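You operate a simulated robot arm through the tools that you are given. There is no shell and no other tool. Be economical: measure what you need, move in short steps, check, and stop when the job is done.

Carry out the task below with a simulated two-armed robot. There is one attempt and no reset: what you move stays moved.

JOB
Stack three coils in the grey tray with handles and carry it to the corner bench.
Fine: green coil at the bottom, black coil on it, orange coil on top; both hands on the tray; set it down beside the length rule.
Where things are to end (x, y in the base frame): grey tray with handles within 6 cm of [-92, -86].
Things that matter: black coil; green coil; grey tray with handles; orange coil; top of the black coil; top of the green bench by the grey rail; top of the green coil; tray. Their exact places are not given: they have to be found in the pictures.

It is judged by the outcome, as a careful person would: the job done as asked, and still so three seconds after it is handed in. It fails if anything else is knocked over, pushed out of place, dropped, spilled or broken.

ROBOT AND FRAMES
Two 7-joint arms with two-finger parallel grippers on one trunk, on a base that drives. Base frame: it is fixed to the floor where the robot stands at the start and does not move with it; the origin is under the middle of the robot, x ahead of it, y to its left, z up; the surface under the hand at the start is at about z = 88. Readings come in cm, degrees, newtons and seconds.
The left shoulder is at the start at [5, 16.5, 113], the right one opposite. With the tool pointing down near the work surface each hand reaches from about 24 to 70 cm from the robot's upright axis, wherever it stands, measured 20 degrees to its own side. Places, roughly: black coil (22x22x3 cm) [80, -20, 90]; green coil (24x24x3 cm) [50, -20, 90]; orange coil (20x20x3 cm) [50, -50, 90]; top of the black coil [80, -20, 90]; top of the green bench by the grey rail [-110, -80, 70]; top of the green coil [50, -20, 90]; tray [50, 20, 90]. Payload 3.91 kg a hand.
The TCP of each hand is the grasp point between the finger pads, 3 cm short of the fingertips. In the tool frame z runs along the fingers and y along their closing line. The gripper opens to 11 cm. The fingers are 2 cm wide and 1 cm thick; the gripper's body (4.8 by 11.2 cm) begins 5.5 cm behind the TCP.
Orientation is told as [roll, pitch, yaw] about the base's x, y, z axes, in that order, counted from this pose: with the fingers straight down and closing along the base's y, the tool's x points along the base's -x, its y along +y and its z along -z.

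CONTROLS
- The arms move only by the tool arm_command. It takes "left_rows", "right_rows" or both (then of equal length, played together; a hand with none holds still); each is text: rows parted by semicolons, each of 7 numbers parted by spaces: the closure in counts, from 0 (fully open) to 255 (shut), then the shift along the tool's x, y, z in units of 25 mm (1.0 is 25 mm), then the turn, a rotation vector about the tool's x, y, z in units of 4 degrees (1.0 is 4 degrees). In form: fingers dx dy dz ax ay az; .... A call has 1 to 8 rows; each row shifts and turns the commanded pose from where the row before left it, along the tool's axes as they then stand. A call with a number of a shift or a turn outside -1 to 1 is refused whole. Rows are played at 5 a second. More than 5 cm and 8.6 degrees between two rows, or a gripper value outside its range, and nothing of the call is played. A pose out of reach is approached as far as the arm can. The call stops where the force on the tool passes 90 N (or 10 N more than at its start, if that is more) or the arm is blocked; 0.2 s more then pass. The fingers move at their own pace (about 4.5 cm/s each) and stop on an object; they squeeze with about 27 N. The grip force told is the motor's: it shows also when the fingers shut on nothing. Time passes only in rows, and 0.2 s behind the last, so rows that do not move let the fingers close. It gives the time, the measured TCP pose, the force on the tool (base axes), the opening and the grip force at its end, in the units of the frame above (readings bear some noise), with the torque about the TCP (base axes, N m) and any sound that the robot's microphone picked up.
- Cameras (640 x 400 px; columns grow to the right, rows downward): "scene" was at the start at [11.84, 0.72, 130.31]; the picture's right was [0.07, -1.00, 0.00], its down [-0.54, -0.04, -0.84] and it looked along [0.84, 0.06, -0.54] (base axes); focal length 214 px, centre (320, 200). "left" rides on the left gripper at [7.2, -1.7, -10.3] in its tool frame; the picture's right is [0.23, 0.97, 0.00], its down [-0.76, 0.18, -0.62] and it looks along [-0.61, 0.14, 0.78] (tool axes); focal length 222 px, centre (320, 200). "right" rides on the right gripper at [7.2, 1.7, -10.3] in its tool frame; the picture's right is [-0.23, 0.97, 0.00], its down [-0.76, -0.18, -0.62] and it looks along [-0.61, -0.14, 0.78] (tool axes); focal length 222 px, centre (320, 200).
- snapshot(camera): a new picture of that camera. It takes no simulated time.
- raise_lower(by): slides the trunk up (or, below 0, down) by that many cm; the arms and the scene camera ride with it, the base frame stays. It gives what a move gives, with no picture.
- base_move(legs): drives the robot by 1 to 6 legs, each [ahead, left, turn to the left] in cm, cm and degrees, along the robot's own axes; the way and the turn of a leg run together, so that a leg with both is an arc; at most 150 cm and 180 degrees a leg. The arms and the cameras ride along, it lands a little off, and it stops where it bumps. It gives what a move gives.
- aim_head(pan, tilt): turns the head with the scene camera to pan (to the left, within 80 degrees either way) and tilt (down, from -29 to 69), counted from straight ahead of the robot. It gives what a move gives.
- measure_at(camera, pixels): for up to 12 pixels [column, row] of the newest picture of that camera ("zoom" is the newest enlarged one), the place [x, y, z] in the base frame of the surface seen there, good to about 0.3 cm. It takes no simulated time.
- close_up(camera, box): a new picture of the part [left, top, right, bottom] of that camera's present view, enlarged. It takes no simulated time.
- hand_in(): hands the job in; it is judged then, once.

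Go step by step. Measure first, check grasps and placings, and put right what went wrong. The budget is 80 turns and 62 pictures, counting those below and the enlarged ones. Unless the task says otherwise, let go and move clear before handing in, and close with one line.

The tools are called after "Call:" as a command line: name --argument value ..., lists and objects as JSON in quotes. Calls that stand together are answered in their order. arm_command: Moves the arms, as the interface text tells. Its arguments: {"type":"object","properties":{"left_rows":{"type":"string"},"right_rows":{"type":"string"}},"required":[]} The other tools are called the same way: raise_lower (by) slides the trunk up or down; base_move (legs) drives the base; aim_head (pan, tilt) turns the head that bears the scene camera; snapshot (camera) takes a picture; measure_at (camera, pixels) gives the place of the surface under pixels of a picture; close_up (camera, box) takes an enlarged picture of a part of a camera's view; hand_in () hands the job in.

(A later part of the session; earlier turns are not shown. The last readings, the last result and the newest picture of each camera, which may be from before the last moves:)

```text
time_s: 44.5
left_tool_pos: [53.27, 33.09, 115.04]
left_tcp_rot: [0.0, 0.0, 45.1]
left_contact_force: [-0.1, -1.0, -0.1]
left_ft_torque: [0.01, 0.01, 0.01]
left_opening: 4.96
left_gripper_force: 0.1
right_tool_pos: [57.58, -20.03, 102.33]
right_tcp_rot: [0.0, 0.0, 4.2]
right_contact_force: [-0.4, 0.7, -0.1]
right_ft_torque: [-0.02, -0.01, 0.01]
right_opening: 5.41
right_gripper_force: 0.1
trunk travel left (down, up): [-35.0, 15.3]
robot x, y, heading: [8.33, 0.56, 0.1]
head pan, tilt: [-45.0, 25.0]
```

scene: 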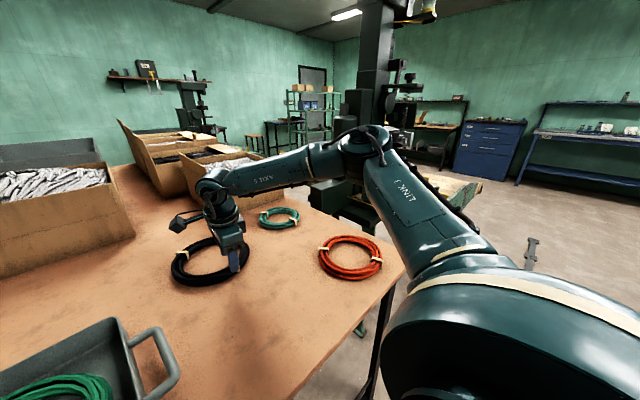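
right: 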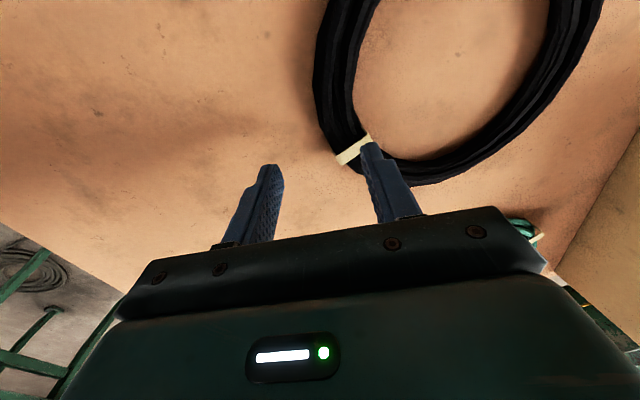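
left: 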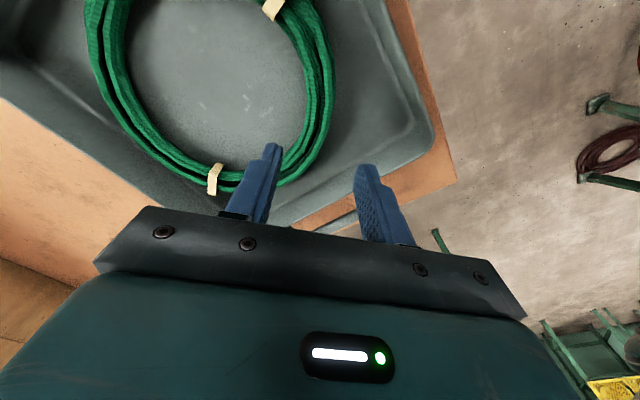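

Test the reach at yaw ≈4: extend 10 cm ahead at z≈102 (well above the coil).

Call:
arm_command --right_rows "130 -0.8 0.1 0 0 0 0;130 -0.8 0.1 0 0 0 0;130 -0.8 0.1 0 0 0 0;130 -0.8 0.1 0 0 0 0;130 -0.8 0.1 0 0 0 0;130 0 0 0 0 0 0"

Call:
arm_command --right_rows "130 0 0 0.6 0 0 -1;130 0 0 0.6 0 0 -1;130 0 0 0.6 0 0 -1;130 0 0 0 0 0 -1;130 0 0 0 0 0 -1;130 0 0 0 0 0 -1;130 0 0 0 0 0 -1;130 0 0 0 0 0 -1"

```text
time_s: 45.9
left_tool_pos: [53.3, 33.15, 114.91]
left_tcp_rot: [0.0, 0.0, 45.1]
left_contact_force: [0.5, 0.3, 0.9]
left_ft_torque: [-0.01, -0.02, -0.01]
left_opening: 4.96
left_gripper_force: 0.1
right_tool_pos: [62.54, -20.67, 102.67]
right_tcp_rot: [0.1, 0.0, 4.1]
right_contact_force: [1.0, 0.4, 0.2]
right_ft_torque: [0.0, 0.0, 0.0]
right_opening: 5.4
right_gripper_force: 0.1
right hand out of reach, approached as far as the arm can: row 3, 4, 5
trunk travel left (down, up): [-35.0, 15.3]
robot x, y, heading: [8.33, 0.33, -0.2]
head pan, tilt: [-45.0, 25.0]
```

```text
time_s: 47.6
left_tool_pos: [53.25, 33.16, 115.05]
left_tcp_rot: [-0.1, 0.0, 45.1]
left_contact_force: [0.0, -0.2, -0.1]
left_ft_torque: [0.01, 0.01, 0.01]
left_opening: 4.94
left_gripper_force: 0.1
right_tool_pos: [60.84, -20.18, 98.32]
right_tcp_rot: [-0.2, -0.2, 35.9]
right_contact_force: [-0.1, -0.6, -0.5]
right_ft_torque: [-0.03, -0.03, 0.02]
right_opening: 5.39
right_gripper_force: 0.1
right hand out of reach, approached as far as the arm can: row 3, 8
trunk travel left (down, up): [-35.0, 15.3]
robot x, y, heading: [8.22, 0.18, -0.2]
head pan, tilt: [-45.0, 25.0]
```

Reach improves with a higher hand relative to the shoulder, so lowering the trunk should help. Raise the hands, lower the trunk 12 cm, and test again.

Call:
arm_command --left_rows "140 0 0 -0.9 0 0 0;140 0 0 -0.9 0 0 0;140 0 0 -0.9 0 0 0;140 0 0 -0.9 0 0 0;140 0 0 0 0 0 0;140 0 0 0 0 0 0" --right_rows "130 0 0 -0.9 0 0 0;130 0 0 -0.9 0 0 0;130 0 0 -0.9 0 0 0;130 0 0 -0.9 0 0 0;130 0 0 -0.9 0 0 0;130 0 0 -0.9 0 0 0"

Call:
raise_lower --by -12

Call:
arm_command --right_rows "130 -0.65 -0.47 0 0 0 0;130 -0.65 -0.47 0 0 0 0;130 -0.65 -0.47 0 0 0 0;130 -0.65 -0.47 0 0 0 0;130 0 0 0 0 0 0"

```text
time_s: 49.0
left_tool_pos: [53.08, 33.14, 124.09]
left_tcp_rot: [0.0, -0.1, 45.1]
left_contact_force: [0.3, 0.1, 0.3]
left_ft_torque: [-0.04, -0.02, 0.02]
left_opening: 4.95
left_gripper_force: 0.0
right_tool_pos: [60.45, -19.91, 111.79]
right_tcp_rot: [0.0, -0.2, 35.9]
right_contact_force: [0.7, 0.9, 0.4]
right_ft_torque: [0.01, 0.03, 0.03]
right_opening: 5.38
right_gripper_force: 0.1
right hand out of reach, approached as far as the arm can: row 6
trunk travel left (down, up): [-35.0, 15.3]
robot x, y, heading: [8.12, 0.38, 0.2]
head pan, tilt: [-45.0, 25.0]
```

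```text
time_s: 50.5
left_tool_pos: [53.34, 33.24, 112.07]
left_tcp_rot: [0.0, 0.0, 45.1]
left_contact_force: [0.2, 0.7, -1.0]
left_ft_torque: [0.01, 0.0, -0.01]
left_opening: 4.95
left_gripper_force: 0.0
right_tool_pos: [60.34, -19.91, 99.87]
right_tcp_rot: [-0.1, -0.2, 35.8]
right_contact_force: [0.2, 0.8, 0.5]
right_ft_torque: [-0.02, 0.03, 0.01]
right_opening: 5.37
right_gripper_force: 0.1
trunk travel left (down, up): [-23.0, 27.3]
robot x, y, heading: [8.55, 0.1, 0.1]
head pan, tilt: [-45.0, 25.0]
```

```text
time_s: 51.8
left_tool_pos: [53.15, 33.26, 112.05]
left_tcp_rot: [0.0, -0.1, 45.1]
left_contact_force: [0.0, 0.0, -0.2]
left_ft_torque: [0.0, -0.01, 0.0]
left_opening: 4.97
left_gripper_force: 0.0
right_tool_pos: [60.86, -19.55, 98.98]
right_tcp_rot: [-0.2, -0.2, 35.7]
right_contact_force: [1.0, -0.3, -0.2]
right_ft_torque: [-0.02, -0.03, -0.04]
right_opening: 5.38
right_gripper_force: 0.0
right hand out of reach, approached as far as the arm can: row 1, 2, 3, 4
trunk travel left (down, up): [-23.0, 27.3]
robot x, y, heading: [8.68, -0.12, 0.1]
head pan, tilt: [-45.0, 25.0]
```

The data fit a limit on swinging the upper arm inward: the arm reaches farther on its own side. I'll raise the trunk back, then back off slightly and turn the robot ~25° left so the coil lies on the right arm's own side.

Call:
raise_lower --by 10

Call:
base_move --legs '[[-4, 8, 0], [0, 0, 25]]'

Call:
aim_head --pan -40 --tilt 50

Call:
snapshot --camera "scene"

```text
time_s: 53.1
left_tool_pos: [53.41, 33.25, 122.07]
left_tcp_rot: [0.0, 0.0, 45.2]
left_contact_force: [-0.8, 0.5, 0.6]
left_ft_torque: [0.0, 0.01, 0.0]
left_opening: 4.97
left_gripper_force: 0.0
right_tool_pos: [60.85, -19.57, 108.98]
right_tcp_rot: [-0.1, -0.2, 35.7]
right_contact_force: [0.6, -0.8, 0.2]
right_ft_torque: [-0.01, -0.02, -0.01]
right_opening: 5.38
right_gripper_force: 0.0
trunk travel left (down, up): [-33.0, 17.3]
robot x, y, heading: [8.63, 0.29, 0.3]
head pan, tilt: [-45.0, 25.0]
```

```text
time_s: 55.8
left_tool_pos: [30.54, 57.51, 122.07]
left_tcp_rot: [0.0, 0.1, 70.4]
left_contact_force: [0.4, -0.5, 0.4]
left_ft_torque: [0.02, -0.01, -0.02]
left_opening: 4.95
left_gripper_force: 0.0
right_tool_pos: [60.09, 12.99, 109.2]
right_tcp_rot: [-0.2, -0.2, 61.0]
right_contact_force: [0.2, -0.1, -0.3]
right_ft_torque: [-0.01, 0.03, -0.03]
right_opening: 5.4
right_gripper_force: 0.1
trunk travel left (down, up): [-33.0, 17.3]
robot x, y, heading: [4.25, 7.99, 25.4]
head pan, tilt: [-45.0, 25.0]
```

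```text
time_s: 56.6
left_tool_pos: [30.64, 57.34, 122.15]
left_tcp_rot: [0.0, 0.0, 70.4]
left_contact_force: [-0.1, -1.0, -0.9]
left_ft_torque: [0.04, 0.0, 0.01]
left_opening: 4.95
left_gripper_force: 0.0
right_tool_pos: [60.09, 13.0, 109.03]
right_tcp_rot: [-0.2, -0.3, 60.9]
right_contact_force: [-0.1, 0.2, -0.4]
right_ft_torque: [0.0, 0.0, -0.01]
right_opening: 5.39
right_gripper_force: 0.1
trunk travel left (down, up): [-33.0, 17.3]
robot x, y, heading: [3.74, 8.05, 25.4]
head pan, tilt: [-40.0, 50.0]
```

```text
37 pictures are left
```

scene: 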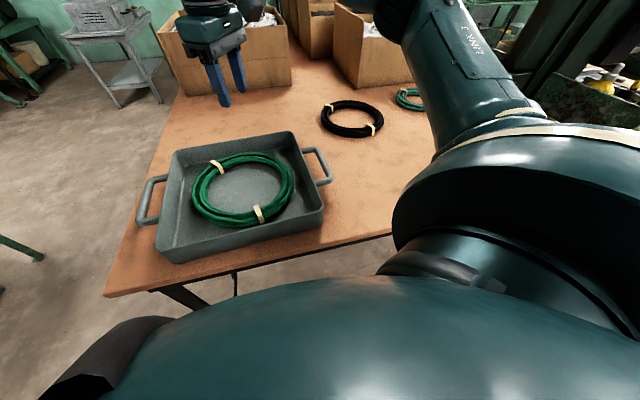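

The turn was free. Now swing the right hand over to the black coil's near-left part (~(67.7,-15.3)), yaw 60 as it stands.

Call:
arm_command --right_rows "130 0.843 -0.815 0 0 0 0;130 0.843 -0.815 0 0 0 0;130 0.843 -0.815 0 0 0 0;130 0.843 -0.815 0 0 0 0;130 0.843 -0.815 0 0 0 0;130 0 0 0 0 0 0"

Call:
arm_command --right_rows "130 0.843 -0.815 0.5 0 0 0;130 0.843 -0.815 0.5 0 0 0;130 0.843 -0.815 0.5 0 0 0;130 0.843 -0.815 0.5 0 0 0;130 0.843 -0.815 0.5 0 0 0;130 0 0 0.7 0 0 0;130 0 0 0.7 0 0 0;130 0 0 0 0 0 0"

Call:
snapshot --camera "right"

```text
time_s: 58.0
left_tool_pos: [30.61, 57.4, 121.96]
left_tcp_rot: [0.0, -0.1, 70.4]
left_contact_force: [0.0, 1.0, 0.3]
left_ft_torque: [0.03, 0.0, 0.06]
left_opening: 4.96
left_gripper_force: 0.1
right_tool_pos: [57.26, 0.85, 108.8]
right_tcp_rot: [-0.3, -0.2, 60.8]
right_contact_force: [0.0, -0.5, -0.2]
right_ft_torque: [-0.04, 0.0, -0.03]
right_opening: 5.41
right_gripper_force: 0.0
right hand out of reach, approached as far as the arm can: row 1, 2, 3, 4, 5
trunk travel left (down, up): [-33.0, 17.3]
robot x, y, heading: [4.72, 7.93, 25.6]
head pan, tilt: [-40.0, 50.0]
```

```text
time_s: 59.8
left_tool_pos: [30.84, 57.46, 122.04]
left_tcp_rot: [-0.1, -0.1, 70.4]
left_contact_force: [0.3, 0.8, -0.1]
left_ft_torque: [-0.03, -0.01, 0.0]
left_opening: 4.99
left_gripper_force: 0.0
right_tool_pos: [52.02, -6.51, 99.34]
right_tcp_rot: [-0.4, -0.2, 60.8]
right_contact_force: [0.1, 0.4, -1.1]
right_ft_torque: [0.01, 0.0, -0.02]
right_opening: 5.41
right_gripper_force: 0.1
right hand out of reach, approached as far as the arm can: row 1, 2, 3, 4, 5
trunk travel left (down, up): [-33.0, 17.3]
robot x, y, heading: [4.41, 8.1, 25.4]
head pan, tilt: [-40.0, 50.0]
```

```text
36 pictures are left
```

right: 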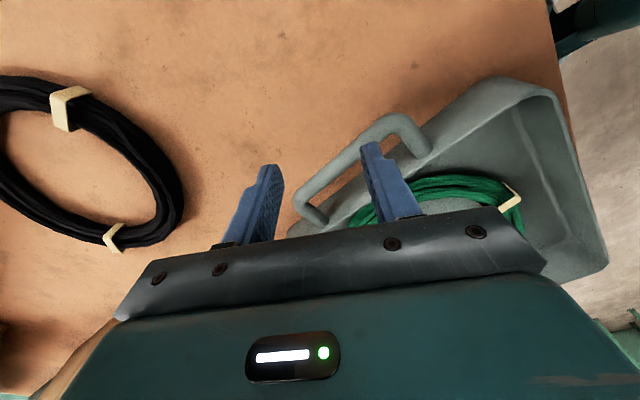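

This clarifies the limits: the upper arm can't swing inward past ~-35°, and the wrist roll limits positive yaw when outstretched. So from this turned stance I should use negative yaw (~-95 world). I rotate back while raising a little.

Call:
arm_command --right_rows "130 0 0 -0.4 0 0 1;130 0 0 -0.4 0 0 1;130 0 0 -0.4 0 0 1;130 0 0 -0.4 0 0 1;130 0 0 0 0 0 1;130 0 0 0 0 0 1;130 0 0 0 0 0 1;130 0 0 0 0 0 1"

Call:
arm_command --right_rows "130 0 0 0 0 0 1;130 0 0 0 0 0 1;130 0 0 0 0 0 1;130 0 0 0 0 0 1;130 0 0 0 0 0 1;130 0 0 0 0 0 1;130 0 0 0 0 0 1;130 0 0 0 0 0 1"

Call:
arm_command --right_rows "130 0 0 0 0 0 1;130 0 0 0 0 0 1;130 0 0 0 0 0 1;130 0 0 0 0 0 1;130 0 0 0 0 0 1;130 0 0 0 0 0 1;130 0 0 0 0 0 1;130 0 0 0 0 0 1"

```text
time_s: 61.6
left_tool_pos: [30.69, 57.38, 122.0]
left_tcp_rot: [0.1, 0.0, 70.4]
left_contact_force: [-0.7, -0.5, 0.0]
left_ft_torque: [0.0, 0.0, -0.01]
left_opening: 4.94
left_gripper_force: 0.0
right_tool_pos: [52.11, -6.64, 103.27]
right_tcp_rot: [0.0, -0.3, 28.9]
right_contact_force: [0.0, -0.8, 0.0]
right_ft_torque: [0.01, -0.01, 0.01]
right_opening: 5.38
right_gripper_force: 0.1
trunk travel left (down, up): [-33.0, 17.3]
robot x, y, heading: [4.2, 8.23, 25.3]
head pan, tilt: [-40.0, 50.0]
```

```text
time_s: 63.4
left_tool_pos: [30.58, 57.4, 121.96]
left_tcp_rot: [0.0, 0.0, 70.5]
left_contact_force: [-0.4, -1.0, 0.4]
left_ft_torque: [-0.01, 0.05, 0.01]
left_opening: 4.97
left_gripper_force: 0.0
right_tool_pos: [52.19, -6.63, 103.32]
right_tcp_rot: [0.1, -0.3, -3.1]
right_contact_force: [0.3, 0.6, -0.5]
right_ft_torque: [0.03, -0.03, -0.02]
right_opening: 5.39
right_gripper_force: 0.0
trunk travel left (down, up): [-33.0, 17.3]
robot x, y, heading: [3.91, 8.02, 25.4]
head pan, tilt: [-40.0, 50.0]
```

```text
time_s: 65.2
left_tool_pos: [30.67, 57.43, 121.96]
left_tcp_rot: [0.0, 0.0, 70.3]
left_contact_force: [-0.5, 0.6, -0.5]
left_ft_torque: [-0.02, -0.01, -0.01]
left_opening: 4.95
left_gripper_force: 0.0
right_tool_pos: [52.28, -6.78, 103.23]
right_tcp_rot: [0.2, -0.2, -35.1]
right_contact_force: [-0.5, 0.4, -0.4]
right_ft_torque: [0.01, 0.02, 0.01]
right_opening: 5.38
right_gripper_force: 0.0
trunk travel left (down, up): [-33.0, 17.3]
robot x, y, heading: [4.24, 7.98, 25.4]
head pan, tilt: [-40.0, 50.0]
```

Call:
arm_command --right_rows "130 -0.87 -0.18 0 0 0 0;130 -0.87 -0.18 0 0 0 0;130 -0.87 -0.18 0 0 0 0;130 -0.87 -0.18 0 0 0 0;130 -0.87 -0.18 0 0 0 0;130 -0.87 -0.18 0 0 0 0;130 -0.87 -0.18 0 0 0 0"

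Call:
arm_command --right_rows "130 0 0 0 0 0 1;130 0 0 0 0 0 1;130 0 0 0 0 0 1;130 0 0 0 0 0 1;130 0 0 0 0 0 1;130 0 0 0 0 0 1;130 0 0 0 0 0 1;130 0 0 0 0 0 1"

Call:
arm_command --right_rows "130 0 0 0 0 0 1;130 0 0 0 0 0 1;130 0 0 0 0 0 1;130 0 0 0 0 0 1;130 0 0 0 0 0 1;130 0 0 0 0 0 1;130 0 0 0 0 0 0.8"

Call:
snapshot --camera "right"

```text
time_s: 66.8
left_tool_pos: [30.63, 57.37, 122.12]
left_tcp_rot: [0.0, 0.1, 70.4]
left_contact_force: [-0.3, 0.1, 0.3]
left_ft_torque: [0.02, 0.01, -0.01]
left_opening: 4.95
left_gripper_force: 0.0
right_tool_pos: [62.82, -18.2, 103.25]
right_tcp_rot: [0.2, -0.2, -34.9]
right_contact_force: [0.0, 0.7, -0.5]
right_ft_torque: [0.01, -0.03, -0.03]
right_opening: 5.41
right_gripper_force: 0.0
trunk travel left (down, up): [-33.0, 17.3]
robot x, y, heading: [3.75, 8.08, 25.5]
head pan, tilt: [-40.0, 50.0]
```

```text
time_s: 68.6
left_tool_pos: [30.7, 57.41, 122.17]
left_tcp_rot: [0.0, 0.1, 70.4]
left_contact_force: [-0.4, 0.7, 0.0]
left_ft_torque: [0.02, -0.04, -0.01]
left_opening: 4.96
left_gripper_force: 0.0
right_tool_pos: [62.84, -18.03, 103.4]
right_tcp_rot: [0.2, 0.0, -67.1]
right_contact_force: [-0.3, 0.2, -0.7]
right_ft_torque: [0.04, -0.01, 0.02]
right_opening: 5.39
right_gripper_force: 0.1
trunk travel left (down, up): [-33.0, 17.3]
robot x, y, heading: [4.26, 8.33, 25.3]
head pan, tilt: [-40.0, 50.0]
```

```text
time_s: 70.2
left_tool_pos: [30.75, 57.41, 122.0]
left_tcp_rot: [0.0, 0.0, 70.4]
left_contact_force: [0.6, -0.2, 0.0]
left_ft_torque: [0.01, 0.0, -0.03]
left_opening: 4.96
left_gripper_force: 0.0
right_tool_pos: [62.88, -17.97, 103.3]
right_tcp_rot: [0.3, 0.1, -94.2]
right_contact_force: [0.8, -0.2, 0.9]
right_ft_torque: [-0.01, 0.02, -0.03]
right_opening: 5.38
right_gripper_force: 0.1
trunk travel left (down, up): [-33.0, 17.3]
robot x, y, heading: [4.46, 7.76, 25.6]
head pan, tilt: [-40.0, 50.0]
```

```text
35 pictures are left
```

right: 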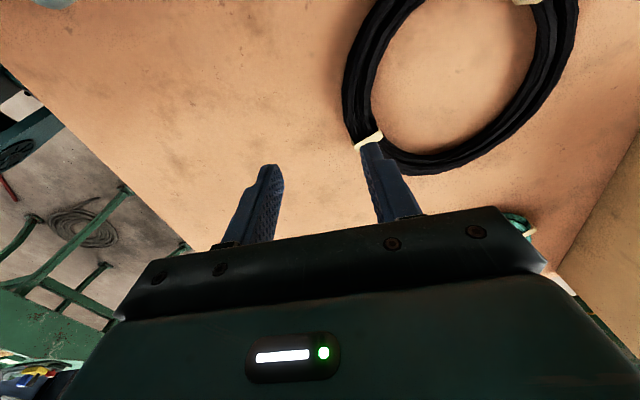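

No reach complaints now. Advance to (67.1,-17.8,97).

Call:
arm_command --right_rows "130 0.05 0.42 0 0 0 0;130 0.05 0.42 0 0 0 0;130 0.05 0.42 0.6 0 0 0;130 0.05 0.42 0.6 0 0 0;130 0 0 0.6 0 0 0;130 0 0 0.6 0 0 0;130 0 0 0 0 0 0"

Call:
snapshot --camera "right"

Call:
measure_at --camera "right" --pixels '[[310, 100], [345, 100], [320, 60], [350, 60], [330, 130], [355, 130], [315, 130], [340, 110]]'

```text
time_s: 71.8
left_tool_pos: [30.67, 57.31, 122.13]
left_tcp_rot: [0.0, 0.0, 70.4]
left_contact_force: [-0.4, 0.4, 0.2]
left_ft_torque: [-0.03, -0.01, 0.0]
left_opening: 4.91
left_gripper_force: 0.0
right_tool_pos: [67.1, -17.87, 97.27]
right_tcp_rot: [0.3, 0.2, -94.4]
right_contact_force: [0.1, -0.4, 0.1]
right_ft_torque: [0.05, 0.02, 0.0]
right_opening: 5.39
right_gripper_force: 0.1
trunk travel left (down, up): [-33.0, 17.3]
robot x, y, heading: [4.23, 8.04, 25.3]
head pan, tilt: [-40.0, 50.0]
```

```text
34 pictures are left
```

right: 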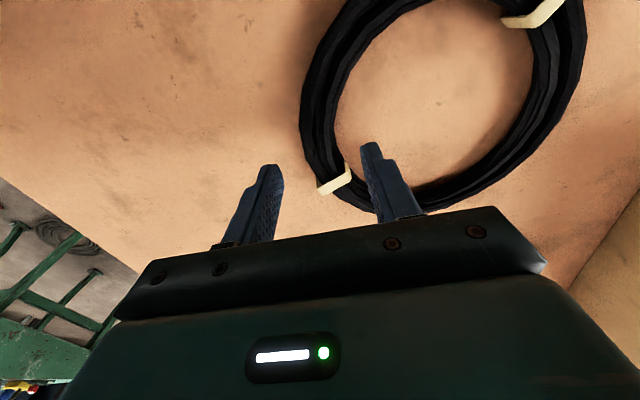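

```text
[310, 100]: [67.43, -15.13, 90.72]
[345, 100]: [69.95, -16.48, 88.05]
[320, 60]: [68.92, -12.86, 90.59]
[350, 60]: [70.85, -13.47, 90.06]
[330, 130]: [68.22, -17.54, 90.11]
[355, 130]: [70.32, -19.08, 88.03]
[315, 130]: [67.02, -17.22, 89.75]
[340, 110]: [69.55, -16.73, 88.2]
```

Fingers straddle the ring at y≈-17.8. Descend and close.

Call:
arm_command --right_rows "130 0.05 0.1 0.8 0 0 0;130 0 0 0.8 0 0 0;130 0 0 0.6 0 0 0;130 0 0 0.22 0 0 0;255 0 0 0 0 0 0;255 0 0 0 0 0 0;255 0 0 0 0 0 0;255 0 0 0 0 0 0"

Call:
arm_command --right_rows "255 0 0 -0.3 0 0 0;255 0 0 -0.5 0 0 0;255 0 0 -0.7 0 0 0;255 0 0 -0.7 0 0 0;255 0 0 -0.7 0 0 0;255 0 0 -0.7 0 0 0;255 0 0 -0.4 0 0 0;255 0 0 0 0 0 0"

Call:
snapshot --camera "right"

Call:
snapshot --camera "scene"

```text
time_s: 73.6
left_tool_pos: [30.7, 57.42, 122.07]
left_tcp_rot: [0.1, -0.1, 70.5]
left_contact_force: [-0.6, -0.2, 0.2]
left_ft_torque: [-0.01, -0.02, 0.02]
left_opening: 4.96
left_gripper_force: 0.1
right_tool_pos: [67.38, -17.68, 91.25]
right_tcp_rot: [0.3, 0.2, -94.3]
right_contact_force: [-1.8, -0.2, -0.7]
right_ft_torque: [0.26, 0.24, 0.14]
right_opening: 3.17
right_gripper_force: 27.5
trunk travel left (down, up): [-33.0, 17.3]
robot x, y, heading: [3.97, 8.37, 25.3]
head pan, tilt: [-40.0, 50.0]
```

```text
time_s: 75.4
left_tool_pos: [30.78, 57.42, 122.08]
left_tcp_rot: [0.0, -0.1, 70.4]
left_contact_force: [-0.6, -1.0, -0.2]
left_ft_torque: [0.04, -0.01, -0.04]
left_opening: 4.98
left_gripper_force: 0.0
right_tool_pos: [67.4, -17.78, 101.34]
right_tcp_rot: [0.1, 0.1, -94.0]
right_contact_force: [-0.2, 0.3, -3.1]
right_ft_torque: [0.07, 0.27, 0.03]
right_opening: 2.97
right_gripper_force: 26.5
trunk travel left (down, up): [-33.0, 17.3]
robot x, y, heading: [4.26, 8.24, 25.2]
head pan, tilt: [-40.0, 50.0]
```

```text
33 pictures are left
```

right: 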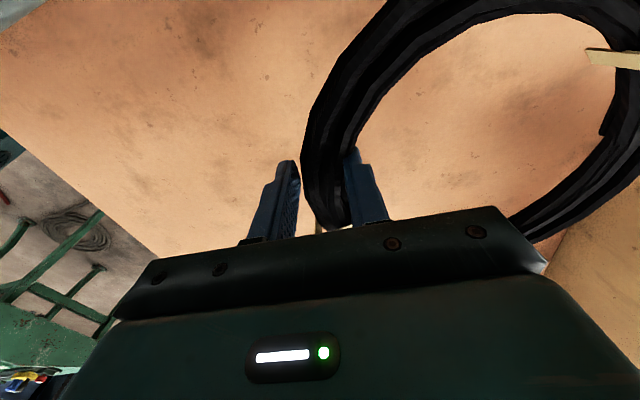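

```text
32 pictures are left
```

scene: 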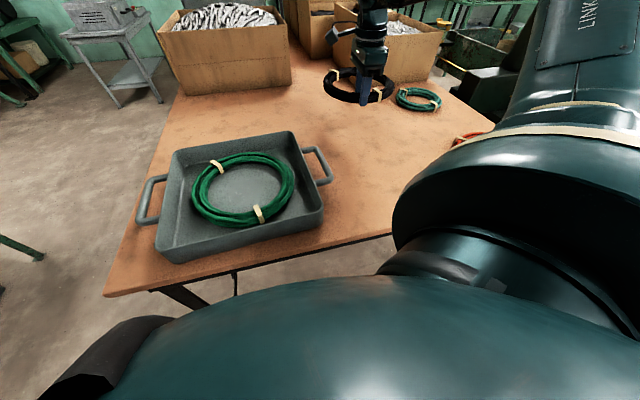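

Black coil is lifted. Measure its held pose (outer/inner points in the right picture and the scene).

Call:
measure_at --camera "right" --pixels '[[303, 130], [330, 75], [380, 20], [375, 95], [440, 40], [530, 15], [600, 115], [625, 120], [560, 215], [510, 215], [612, 60], [635, 150]]'

Call:
measure_at --camera "scene" --pixels '[[324, 85], [391, 86], [347, 69], [345, 100], [378, 101], [350, 98], [336, 92], [244, 180], [202, 215], [255, 222], [293, 180], [215, 165]]'

```text
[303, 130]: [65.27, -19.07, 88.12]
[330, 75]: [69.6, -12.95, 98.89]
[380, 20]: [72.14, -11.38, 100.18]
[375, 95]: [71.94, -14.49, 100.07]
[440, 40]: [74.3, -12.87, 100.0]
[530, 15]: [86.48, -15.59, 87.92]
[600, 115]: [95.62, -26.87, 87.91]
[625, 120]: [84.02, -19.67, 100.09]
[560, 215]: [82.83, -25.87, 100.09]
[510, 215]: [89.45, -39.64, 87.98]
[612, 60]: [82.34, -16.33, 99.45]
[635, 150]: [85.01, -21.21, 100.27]
```

```text
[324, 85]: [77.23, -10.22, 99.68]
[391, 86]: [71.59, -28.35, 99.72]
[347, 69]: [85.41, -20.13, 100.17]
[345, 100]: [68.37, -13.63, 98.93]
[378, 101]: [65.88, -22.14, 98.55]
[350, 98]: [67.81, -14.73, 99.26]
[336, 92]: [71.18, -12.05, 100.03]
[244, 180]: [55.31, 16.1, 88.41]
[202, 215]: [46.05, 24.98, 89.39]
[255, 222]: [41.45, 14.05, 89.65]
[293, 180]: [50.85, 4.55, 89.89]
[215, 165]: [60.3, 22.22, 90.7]
```

Coil hangs level; its centre is offset (7.9,-1.5) from the TCP. Raise slightly and slide the base 15 cm left, then I'll rotate the hand to yaw -45 and place it over the green coil (centre ≈(51.6,15.6)).

Call:
arm_command --right_rows "255 0 0 -0.6 0 0 0;255 0 0 -0.6 0 0 0;255 0 -0.5 0 0 0 -0.5;255 0 -0.8 0 0 0 -1;255 0 -0.8 0 0 0 -1;255 0 -0.8 0 0 0 -1;255 0 0 0 0 0 0"

Call:
base_move --legs '[[0, 15, 0]]'

```text
time_s: 77.0
left_tool_pos: [30.81, 57.33, 121.97]
left_tcp_rot: [0.0, 0.0, 70.4]
left_contact_force: [0.1, 0.4, 0.4]
left_ft_torque: [0.0, 0.02, 0.01]
left_opening: 4.99
left_gripper_force: 0.2
right_tool_pos: [60.1, -18.02, 104.14]
right_tcp_rot: [0.2, 0.0, -80.1]
right_contact_force: [0.0, -0.5, -2.9]
right_ft_torque: [0.01, 0.31, -0.03]
right_opening: 2.98
right_gripper_force: 26.6
trunk travel left (down, up): [-33.0, 17.3]
robot x, y, heading: [4.38, 8.04, 25.2]
head pan, tilt: [-40.0, 50.0]
```

```text
time_s: 79.0
left_tool_pos: [24.32, 70.81, 122.04]
left_tcp_rot: [0.1, -0.1, 70.5]
left_contact_force: [-1.1, 0.2, 0.0]
left_ft_torque: [0.01, 0.01, 0.0]
left_opening: 4.94
left_gripper_force: 0.0
right_tool_pos: [53.75, -4.59, 104.14]
right_tcp_rot: [0.3, 0.0, -80.1]
right_contact_force: [-0.2, 1.1, -3.2]
right_ft_torque: [-0.01, 0.31, 0.0]
right_opening: 2.98
right_gripper_force: 27.1
trunk travel left (down, up): [-33.0, 17.3]
robot x, y, heading: [-2.14, 21.23, 25.3]
head pan, tilt: [-40.0, 50.0]
```

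Call:
arm_command --right_rows "255 0 0 0 0 0 -1;255 0 0 0 0 0 -1;255 0 0 0 0 0 -1;255 0 0 0 0 0 -1;255 0 0 0 0 0 -1;255 0 0 0 0 0 -1;255 0 0 0 0 0 -1;255 0 0 0 0 0 -1"

Call:
arm_command --right_rows "255 0.87 0.196 0 0 0 0;255 0.87 0.196 0 0 0 0;255 0.87 0.196 0 0 0 0;255 0.87 0.196 0 0 0 0;255 0.87 0.196 0 0 0 0;255 0.87 0.196 0 0 0 0;255 0.87 0.196 0 0 0 0;255 0.87 0.196 0 0 0 0"

Call:
aim_head --pan -30 --tilt 50

Call:
snapshot --camera "scene"

```text
time_s: 80.8
left_tool_pos: [24.34, 70.74, 122.12]
left_tcp_rot: [0.0, -0.1, 70.4]
left_contact_force: [0.7, 0.5, 0.7]
left_ft_torque: [0.02, 0.01, 0.01]
left_opening: 4.97
left_gripper_force: 0.1
right_tool_pos: [53.82, -4.45, 104.19]
right_tcp_rot: [0.1, -0.1, -48.2]
right_contact_force: [-1.0, -0.3, -3.4]
right_ft_torque: [-0.13, 0.27, 0.0]
right_opening: 2.99
right_gripper_force: 26.9
trunk travel left (down, up): [-33.0, 17.3]
robot x, y, heading: [-2.11, 21.34, 25.4]
head pan, tilt: [-40.0, 50.0]
```

```text
time_s: 82.6
left_tool_pos: [24.37, 70.78, 122.01]
left_tcp_rot: [0.0, 0.0, 70.5]
left_contact_force: [-0.7, 0.1, 0.2]
left_ft_torque: [0.03, -0.03, -0.02]
left_opening: 4.96
left_gripper_force: 0.0
right_tool_pos: [44.98, 11.09, 104.26]
right_tcp_rot: [0.3, -0.2, -48.2]
right_contact_force: [-0.3, 0.5, -2.8]
right_ft_torque: [-0.1, 0.23, 0.01]
right_opening: 2.98
right_gripper_force: 26.7
trunk travel left (down, up): [-33.0, 17.3]
robot x, y, heading: [-2.29, 21.27, 25.5]
head pan, tilt: [-40.0, 50.0]
```

```text
time_s: 83.3
left_tool_pos: [24.37, 70.63, 121.98]
left_tcp_rot: [0.0, 0.0, 70.5]
left_contact_force: [-1.0, 0.1, 0.1]
left_ft_torque: [0.01, -0.01, 0.02]
left_opening: 4.96
left_gripper_force: 0.0
right_tool_pos: [45.11, 11.06, 104.22]
right_tcp_rot: [0.1, -0.1, -48.2]
right_contact_force: [0.1, -0.1, -2.5]
right_ft_torque: [-0.13, 0.25, -0.01]
right_opening: 2.98
right_gripper_force: 26.8
trunk travel left (down, up): [-33.0, 17.3]
robot x, y, heading: [-2.23, 21.56, 25.4]
head pan, tilt: [-30.0, 50.0]
```

```text
31 pictures are left
```

scene: 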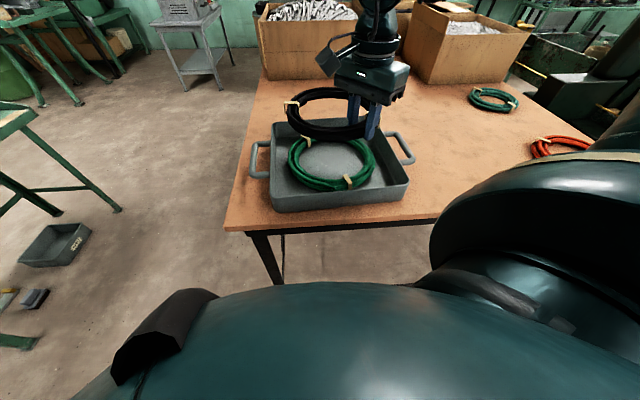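

Call:
close_up --camera "scene" --box '[230, 70, 430, 220]'

Call:
measure_at --camera "scene" --pixels '[[287, 110], [320, 89], [300, 131], [327, 138], [290, 122], [290, 165], [373, 165], [320, 189], [352, 142], [300, 143], [365, 183], [300, 95]]'

```text
2.67 times, centred on (330, 145) of scene
```

zoom: 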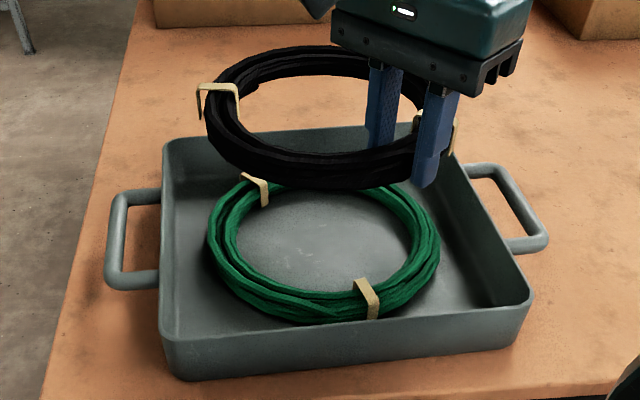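

```text
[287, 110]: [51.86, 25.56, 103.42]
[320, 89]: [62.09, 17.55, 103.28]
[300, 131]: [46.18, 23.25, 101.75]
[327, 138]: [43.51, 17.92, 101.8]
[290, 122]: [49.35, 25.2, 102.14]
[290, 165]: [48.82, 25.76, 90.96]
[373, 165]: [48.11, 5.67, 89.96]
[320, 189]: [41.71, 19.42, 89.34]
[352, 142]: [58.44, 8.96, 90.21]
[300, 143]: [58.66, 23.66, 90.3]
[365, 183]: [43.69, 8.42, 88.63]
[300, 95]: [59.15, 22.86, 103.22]
```

Black is centred over green within 1 cm. Lower to TCP ≈94.7.

Call:
arm_command --right_rows "255 0 0 0.7 0 0 0;255 0 0 0.7 0 0 0;255 0 0 0.7 0 0 0;255 0 0 0.7 0 0 0;255 0 0 0.5 0 0 0;255 0 0 0.3 0 0 0;255 0 0 0.2 0 0 0;255 0 0 0 0 0 0"

Call:
close_up --camera "scene" --box '[230, 70, 430, 220]'

```text
time_s: 85.1
left_tool_pos: [24.28, 70.74, 122.04]
left_tcp_rot: [0.0, 0.0, 70.5]
left_contact_force: [-0.1, 0.7, 0.2]
left_ft_torque: [-0.01, -0.02, 0.02]
left_opening: 4.95
left_gripper_force: 0.1
right_tool_pos: [45.11, 11.09, 94.56]
right_tcp_rot: [0.3, -0.2, -48.2]
right_contact_force: [1.1, -0.2, -3.7]
right_ft_torque: [-0.11, 0.24, 0.0]
right_opening: 3.01
right_gripper_force: 27.0
trunk travel left (down, up): [-33.0, 17.3]
robot x, y, heading: [-2.16, 21.62, 25.4]
head pan, tilt: [-30.0, 50.0]
```

```text
2.67 times, centred on (330, 145) of scene
```

zoom: 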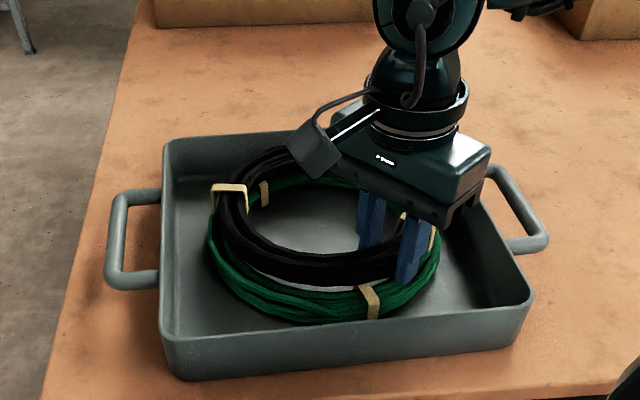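

Still hanging (−3.7 N); nudge 0.6 cm toward me and lower gently until contact.

Call:
arm_command --right_rows "255 0.16 -0.18 0 0 0 0;255 0 0 0.1 0 0 0;255 0 0 0.1 0 0 0;255 0 0 0.08 0 0 0;255 0 0 0 0 0 0"

```text
time_s: 86.3
left_tool_pos: [24.09, 70.68, 122.27]
left_tcp_rot: [-0.2, 0.0, 70.4]
left_contact_force: [0.4, 0.4, 0.1]
left_ft_torque: [-0.01, -0.02, 0.02]
left_opening: 4.99
left_gripper_force: 0.1
right_tool_pos: [44.38, 11.1, 94.36]
right_tcp_rot: [0.8, -0.3, -48.3]
right_contact_force: [3.5, -7.2, 39.6]
right_ft_torque: [-0.68, 0.56, 0.1]
right_opening: 3.02
right_gripper_force: 26.7
trunk travel left (down, up): [-33.0, 17.3]
robot x, y, heading: [-2.34, 21.17, 25.4]
head pan, tilt: [-30.0, 50.0]
```

Contact made (40 N up). Ease up 3 mm, open, and rise.

Call:
arm_command --right_rows "255 0 0 -0.14 0 0 0;255 0 0 0 0 0 0;145 0 0 0 0 0 0;145 0 0 0 0 0 0;145 0 0 0 0 0 0;145 0 0 -0.4 0 0 0;145 0 0 -0.8 0 0 0;145 0 0 -0.8 0 0 0"

Call:
arm_command --right_rows "145 0 0 -0.9 0 0 0;145 0 0 -0.9 0 0 0;145 0 0 -0.9 0 0 0;145 0 0 0 0 0 0"

Call:
close_up --camera "scene" --box '[230, 70, 430, 220]'

Call:
snapshot --camera "right"

```text
time_s: 88.1
left_tool_pos: [24.39, 70.7, 122.12]
left_tcp_rot: [0.0, 0.0, 70.5]
left_contact_force: [0.0, 0.1, -0.6]
left_ft_torque: [0.0, 0.03, 0.01]
left_opening: 4.94
left_gripper_force: 0.0
right_tool_pos: [44.52, 10.96, 99.25]
right_tcp_rot: [0.2, -0.1, -48.2]
right_contact_force: [0.5, 0.1, 0.3]
right_ft_torque: [-0.01, 0.01, 0.01]
right_opening: 4.72
right_gripper_force: 0.0
trunk travel left (down, up): [-33.0, 17.3]
robot x, y, heading: [-2.19, 21.52, 25.4]
head pan, tilt: [-30.0, 50.0]
```

```text
time_s: 89.1
left_tool_pos: [24.36, 70.72, 122.16]
left_tcp_rot: [0.0, -0.1, 70.5]
left_contact_force: [-0.9, 0.1, 0.3]
left_ft_torque: [-0.03, 0.01, 0.0]
left_opening: 4.96
left_gripper_force: 0.1
right_tool_pos: [44.48, 10.95, 105.97]
right_tcp_rot: [0.3, -0.1, -48.3]
right_contact_force: [-0.2, -1.6, 0.1]
right_ft_torque: [-0.02, -0.02, 0.0]
right_opening: 4.75
right_gripper_force: 0.1
trunk travel left (down, up): [-33.0, 17.3]
robot x, y, heading: [-2.07, 21.03, 25.2]
head pan, tilt: [-30.0, 50.0]
```

```text
2.67 times, centred on (330, 145) of scene
```

zoom: 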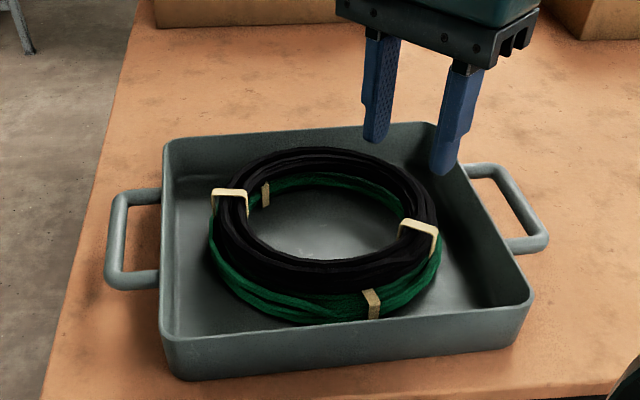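

```text
27 pictures are left
```

right: 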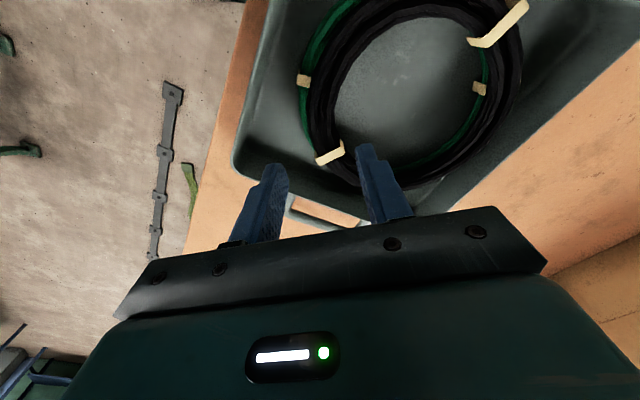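

Black sits neatly on green. Now the orange coil: turn back to heading 0 and drive to about (0,-20) with the right hand riding at z 106.

Call:
base_move --legs '[[0, 0, -25.3], [2, -41, 0]]'

Call:
snapshot --camera "right"

```text
time_s: 94.5
left_tool_pos: [44.94, 13.71, 122.16]
left_tcp_rot: [0.0, -0.1, 45.0]
left_contact_force: [-0.3, 0.0, -0.7]
left_ft_torque: [-0.01, 0.0, 0.04]
left_opening: 4.95
left_gripper_force: 0.0
right_tool_pos: [37.48, -48.79, 106.07]
right_tcp_rot: [0.4, 0.0, -73.6]
right_contact_force: [-0.2, 0.2, 0.7]
right_ft_torque: [0.04, -0.01, 0.01]
right_opening: 4.74
right_gripper_force: 0.0
trunk travel left (down, up): [-33.0, 17.3]
robot x, y, heading: [-0.37, -19.15, -0.1]
head pan, tilt: [-30.0, 50.0]
```

```text
26 pictures are left
```

right: 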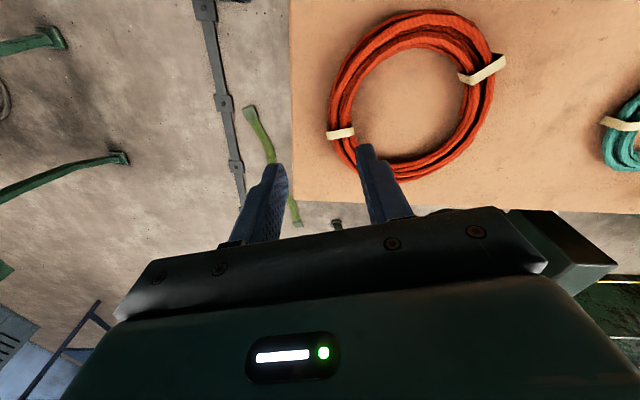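

Call:
measure_at --camera "right" --pixels '[[340, 132], [331, 95], [348, 100], [355, 50], [375, 60], [372, 28], [395, 12], [490, 50], [482, 68], [405, 178], [470, 130], [410, 95]]'

```text
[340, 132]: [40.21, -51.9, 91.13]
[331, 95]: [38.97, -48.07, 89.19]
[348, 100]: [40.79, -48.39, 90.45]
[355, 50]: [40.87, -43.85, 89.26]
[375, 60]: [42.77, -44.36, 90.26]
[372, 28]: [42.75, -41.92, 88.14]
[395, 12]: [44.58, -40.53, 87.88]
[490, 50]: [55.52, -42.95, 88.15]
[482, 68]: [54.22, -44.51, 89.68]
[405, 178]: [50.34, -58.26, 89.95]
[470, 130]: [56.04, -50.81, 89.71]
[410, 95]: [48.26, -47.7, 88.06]
```

Orange centre ≈(47.9,-49.7). I'll grip at its near-right (~(43.2,-55.8)), clear of the ties, yaw -38.

Call:
arm_command --right_rows "130 0 0 0 0 0 -1;130 0 0 0 0 0 -1;130 0 0 0 0 0 -1;130 0 0 0 0 0 -1;130 0 0 0 0 0 -1;130 0 0 0 0 0 -1;130 0 0 0 0 0 -1;130 0 0 0 0 0 -1"

Call:
arm_command --right_rows "130 0 0 0 0 0 -0.9;130 -0.88 -0.2 0.8 0 0 0;130 -0.88 -0.2 0.8 0 0 0;130 -0.88 -0.2 0.8 0 0 0;130 -0.88 -0.2 0.8 0 0 0;130 0 0 0 0 0 0"

Call:
snapshot --camera "right"

```text
time_s: 96.3
left_tool_pos: [44.89, 13.7, 122.02]
left_tcp_rot: [0.0, 0.1, 45.1]
left_contact_force: [-0.3, 0.0, -0.3]
left_ft_torque: [-0.04, -0.02, -0.01]
left_opening: 4.97
left_gripper_force: 0.1
right_tool_pos: [37.46, -49.04, 105.98]
right_tcp_rot: [0.1, -0.3, -41.5]
right_contact_force: [-0.2, 0.1, -1.1]
right_ft_torque: [0.0, -0.04, 0.0]
right_opening: 5.37
right_gripper_force: 0.0
trunk travel left (down, up): [-33.0, 17.3]
robot x, y, heading: [0.06, -19.35, 0.0]
head pan, tilt: [-30.0, 50.0]
```

```text
time_s: 97.7
left_tool_pos: [44.81, 13.79, 122.04]
left_tcp_rot: [0.1, 0.0, 45.0]
left_contact_force: [0.9, 0.9, 0.5]
left_ft_torque: [-0.02, -0.01, -0.01]
left_opening: 4.98
left_gripper_force: 0.1
right_tool_pos: [43.15, -56.0, 98.14]
right_tcp_rot: [0.1, -0.3, -38.0]
right_contact_force: [0.3, 1.0, 0.5]
right_ft_torque: [0.02, -0.03, 0.02]
right_opening: 5.37
right_gripper_force: 0.1
trunk travel left (down, up): [-33.0, 17.3]
robot x, y, heading: [-0.13, -19.54, 0.2]
head pan, tilt: [-30.0, 50.0]
```

```text
25 pictures are left
```

right: 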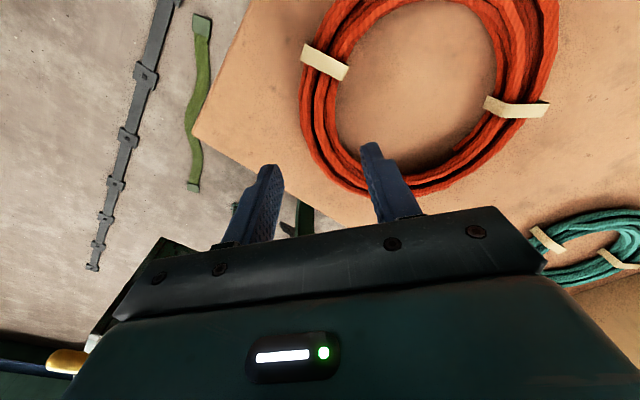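

Call:
measure_at --camera "right" --pixels '[[303, 125], [325, 125], [315, 150], [340, 150], [330, 172], [352, 170], [350, 190], [318, 120], [300, 95], [415, 190], [450, 185], [340, 165]]'

```text
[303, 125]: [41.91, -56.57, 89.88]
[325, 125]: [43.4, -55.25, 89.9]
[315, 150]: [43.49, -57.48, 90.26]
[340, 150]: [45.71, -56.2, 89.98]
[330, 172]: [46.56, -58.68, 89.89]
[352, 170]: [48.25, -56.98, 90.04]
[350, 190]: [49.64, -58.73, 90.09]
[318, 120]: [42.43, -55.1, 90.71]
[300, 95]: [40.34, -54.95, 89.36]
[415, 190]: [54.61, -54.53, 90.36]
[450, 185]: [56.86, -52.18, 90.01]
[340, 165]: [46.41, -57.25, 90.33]
```

TCP is right on the tube's middle. Descend, close, lift.

Call:
arm_command --right_rows "130 0 0 0.8 0 0 0;130 0 0 0.8 0 0 0;130 0 0 0.8 0 0 0;130 0 0 0.38 0 0 0;255 0 0 0 0 0 0;255 0 0 0 0 0 0;255 0 0 0 0 0 0;255 0 0 0 0 0 0"

Call:
arm_command --right_rows "255 0 0 -0.3 0 0 0;255 0 0 -0.5 0 0 0;255 0 0 -0.8 0 0 0;255 0 0 -0.8 0 0 0;255 0 0 -0.8 0 0 0;255 0 0 -0.8 0 0 0;255 0 0 -0.8 0 0 0;255 0 0 -0.7 0 0 0"

Call:
snapshot --camera "right"

```text
time_s: 99.5
left_tool_pos: [44.94, 13.74, 122.03]
left_tcp_rot: [0.1, -0.1, 45.0]
left_contact_force: [-0.1, 0.3, 0.6]
left_ft_torque: [-0.01, -0.02, 0.01]
left_opening: 4.96
left_gripper_force: 0.0
right_tool_pos: [43.35, -55.99, 91.06]
right_tcp_rot: [0.0, -0.3, -38.0]
right_contact_force: [-0.8, -0.3, -0.8]
right_ft_torque: [-0.17, -0.02, -0.13]
right_opening: 3.0
right_gripper_force: 26.7
trunk travel left (down, up): [-33.0, 17.3]
robot x, y, heading: [-0.48, -19.23, 0.0]
head pan, tilt: [-30.0, 50.0]
```

```text
time_s: 101.3
left_tool_pos: [44.93, 13.84, 122.09]
left_tcp_rot: [0.0, 0.0, 45.0]
left_contact_force: [0.4, -0.6, 0.1]
left_ft_torque: [-0.01, 0.02, 0.0]
left_opening: 4.96
left_gripper_force: 0.0
right_tool_pos: [43.37, -56.15, 104.9]
right_tcp_rot: [0.2, -0.2, -38.1]
right_contact_force: [0.5, -0.2, -2.3]
right_ft_torque: [-0.2, 0.13, -0.05]
right_opening: 2.95
right_gripper_force: 27.0
trunk travel left (down, up): [-33.0, 17.3]
robot x, y, heading: [-0.17, -19.41, 0.2]
head pan, tilt: [-30.0, 50.0]
```

```text
24 pictures are left
```

right: 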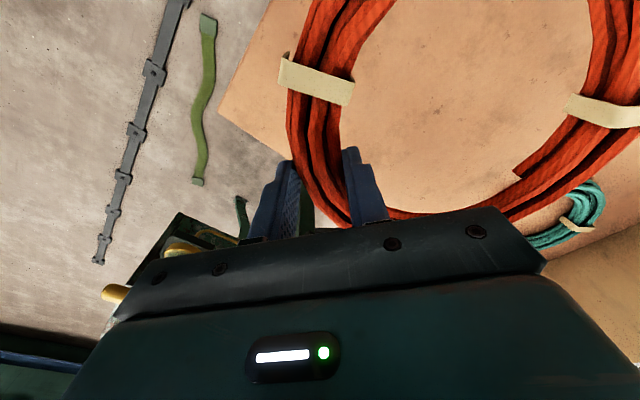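

Orange held level. Drive 50 cm left so the hand comes near the tray.

Call:
base_move --legs '[[0, 50, 0]]'

Call:
aim_head --pan -10 --tilt 55

Call:
close_up --camera "scene" --box '[200, 40, 520, 240]'

```text
time_s: 106.2
left_tool_pos: [45.33, 63.5, 122.08]
left_tcp_rot: [0.0, 0.0, 44.7]
left_contact_force: [-0.3, -0.8, 0.6]
left_ft_torque: [0.0, -0.02, 0.02]
left_opening: 4.97
left_gripper_force: 0.0
right_tool_pos: [43.07, -6.17, 104.88]
right_tcp_rot: [0.1, -0.2, -38.3]
right_contact_force: [-0.5, 0.8, -2.5]
right_ft_torque: [-0.23, 0.12, -0.02]
right_opening: 2.96
right_gripper_force: 26.5
trunk travel left (down, up): [-33.0, 17.3]
robot x, y, heading: [-0.33, 30.81, -0.4]
head pan, tilt: [-30.0, 50.0]
```

```text
time_s: 107.1
left_tool_pos: [45.24, 63.54, 122.08]
left_tcp_rot: [0.1, 0.1, 44.7]
left_contact_force: [0.4, -0.6, 0.2]
left_ft_torque: [0.01, 0.02, 0.0]
left_opening: 4.95
left_gripper_force: 0.0
right_tool_pos: [43.1, -6.27, 104.89]
right_tcp_rot: [0.1, -0.2, -38.4]
right_contact_force: [-0.2, 0.0, -2.5]
right_ft_torque: [-0.24, 0.09, -0.01]
right_opening: 2.97
right_gripper_force: 27.2
trunk travel left (down, up): [-33.0, 17.3]
robot x, y, heading: [0.25, 30.28, -0.2]
head pan, tilt: [-10.0, 55.0]
```

```text
2.00 times, centred on (360, 140) of scene
```

zoom: 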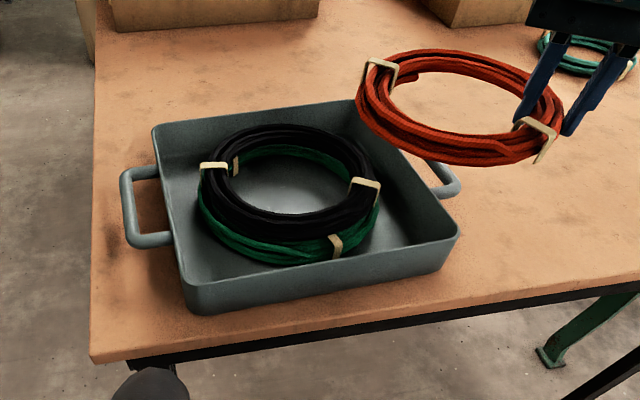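

Call:
measure_at --camera "zoom" --pixels '[[205, 190], [370, 165], [280, 128], [285, 225], [225, 150], [340, 205], [360, 98], [455, 52], [470, 155], [400, 128], [410, 60], [530, 75]]'

```text
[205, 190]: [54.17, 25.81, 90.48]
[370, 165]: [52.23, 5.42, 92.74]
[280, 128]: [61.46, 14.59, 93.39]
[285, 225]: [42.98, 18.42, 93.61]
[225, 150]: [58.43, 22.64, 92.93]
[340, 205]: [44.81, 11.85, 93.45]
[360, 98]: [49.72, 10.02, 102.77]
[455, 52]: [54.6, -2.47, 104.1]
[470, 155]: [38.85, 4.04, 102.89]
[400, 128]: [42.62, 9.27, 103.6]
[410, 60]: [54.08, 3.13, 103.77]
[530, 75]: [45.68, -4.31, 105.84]
```

Black centre ≈(52,15.4), orange now ≈(47.2,0.9). Shift the hand by (4.8,14.5).

Call:
arm_command --right_rows "255 0.3 0.82 0 0 0 0;255 0.3 0.82 0 0 0 0;255 0.3 0.82 0 0 0 0;255 0.3 0.82 0 0 0 0;255 0.3 0.82 0 0 0 0;255 0.3 0.82 0 0 0 0;255 0.3 0.82 0 0 0 0;255 0 0 0 0 0 0"

Call:
close_up --camera "scene" --box '[200, 40, 520, 240]'

```text
time_s: 108.9
left_tool_pos: [45.31, 63.63, 122.09]
left_tcp_rot: [0.0, 0.0, 44.7]
left_contact_force: [0.1, 0.0, -0.3]
left_ft_torque: [0.01, 0.0, 0.01]
left_opening: 4.99
left_gripper_force: 0.1
right_tool_pos: [47.87, 8.42, 104.76]
right_tcp_rot: [0.1, -0.2, -38.4]
right_contact_force: [-0.5, 0.5, -2.9]
right_ft_torque: [-0.22, 0.17, -0.03]
right_opening: 2.96
right_gripper_force: 27.1
trunk travel left (down, up): [-33.0, 17.3]
robot x, y, heading: [0.18, 30.83, -0.2]
head pan, tilt: [-10.0, 55.0]
```

```text
2.00 times, centred on (360, 140) of scene
```

zoom: 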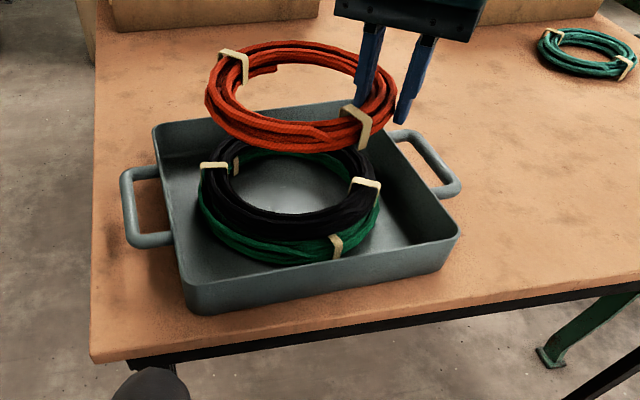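

Call:
measure_at --camera "zoom" --pixels '[[208, 102], [300, 43], [290, 145], [225, 70], [240, 132], [345, 52], [330, 135], [393, 100]]'

```text
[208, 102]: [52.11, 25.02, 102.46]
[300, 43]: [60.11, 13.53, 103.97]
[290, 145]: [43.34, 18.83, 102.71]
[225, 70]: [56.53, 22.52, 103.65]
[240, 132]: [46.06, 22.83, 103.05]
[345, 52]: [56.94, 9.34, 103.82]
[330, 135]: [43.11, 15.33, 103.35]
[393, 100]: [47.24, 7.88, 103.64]
```

Orange is centred over black. Lower to just above contact (TCP ≈97.4), then by small steps.

Call:
arm_command --right_rows "255 0 0 0.7 0 0 0;255 0 0 0.7 0 0 0;255 0 0 0.7 0 0 0;255 0 0 0.5 0 0 0;255 0 0 0.3 0 0 0;255 0 0 0.08 0 0 0;255 0 0 0 0 0 0"

Call:
arm_command --right_rows "255 0 0 0.08 0 0 0;255 0 0 0.08 0 0 0;255 0 0 0 0 0 0"

```text
time_s: 110.5
left_tool_pos: [45.39, 63.54, 122.0]
left_tcp_rot: [0.0, 0.0, 44.8]
left_contact_force: [-0.1, -0.4, 0.3]
left_ft_torque: [-0.01, 0.03, -0.01]
left_opening: 4.94
left_gripper_force: 0.1
right_tool_pos: [47.99, 8.19, 97.22]
right_tcp_rot: [0.1, -0.2, -38.4]
right_contact_force: [-0.2, -0.5, -3.1]
right_ft_torque: [-0.19, 0.1, -0.02]
right_opening: 2.97
right_gripper_force: 27.3
trunk travel left (down, up): [-33.0, 17.3]
robot x, y, heading: [-0.2, 30.94, -0.4]
head pan, tilt: [-10.0, 55.0]
```

```text
time_s: 111.3
left_tool_pos: [45.15, 63.62, 122.14]
left_tcp_rot: [0.0, 0.0, 44.7]
left_contact_force: [0.4, -0.5, 0.3]
left_ft_torque: [0.01, 0.04, 0.04]
left_opening: 4.96
left_gripper_force: 0.1
right_tool_pos: [47.92, 8.39, 97.15]
right_tcp_rot: [0.4, -0.6, -38.5]
right_contact_force: [5.9, -5.8, 24.8]
right_ft_torque: [-0.12, 0.71, -0.07]
right_opening: 3.0
right_gripper_force: 27.3
trunk travel left (down, up): [-33.0, 17.3]
robot x, y, heading: [-0.12, 30.56, -0.5]
head pan, tilt: [-10.0, 55.0]
```

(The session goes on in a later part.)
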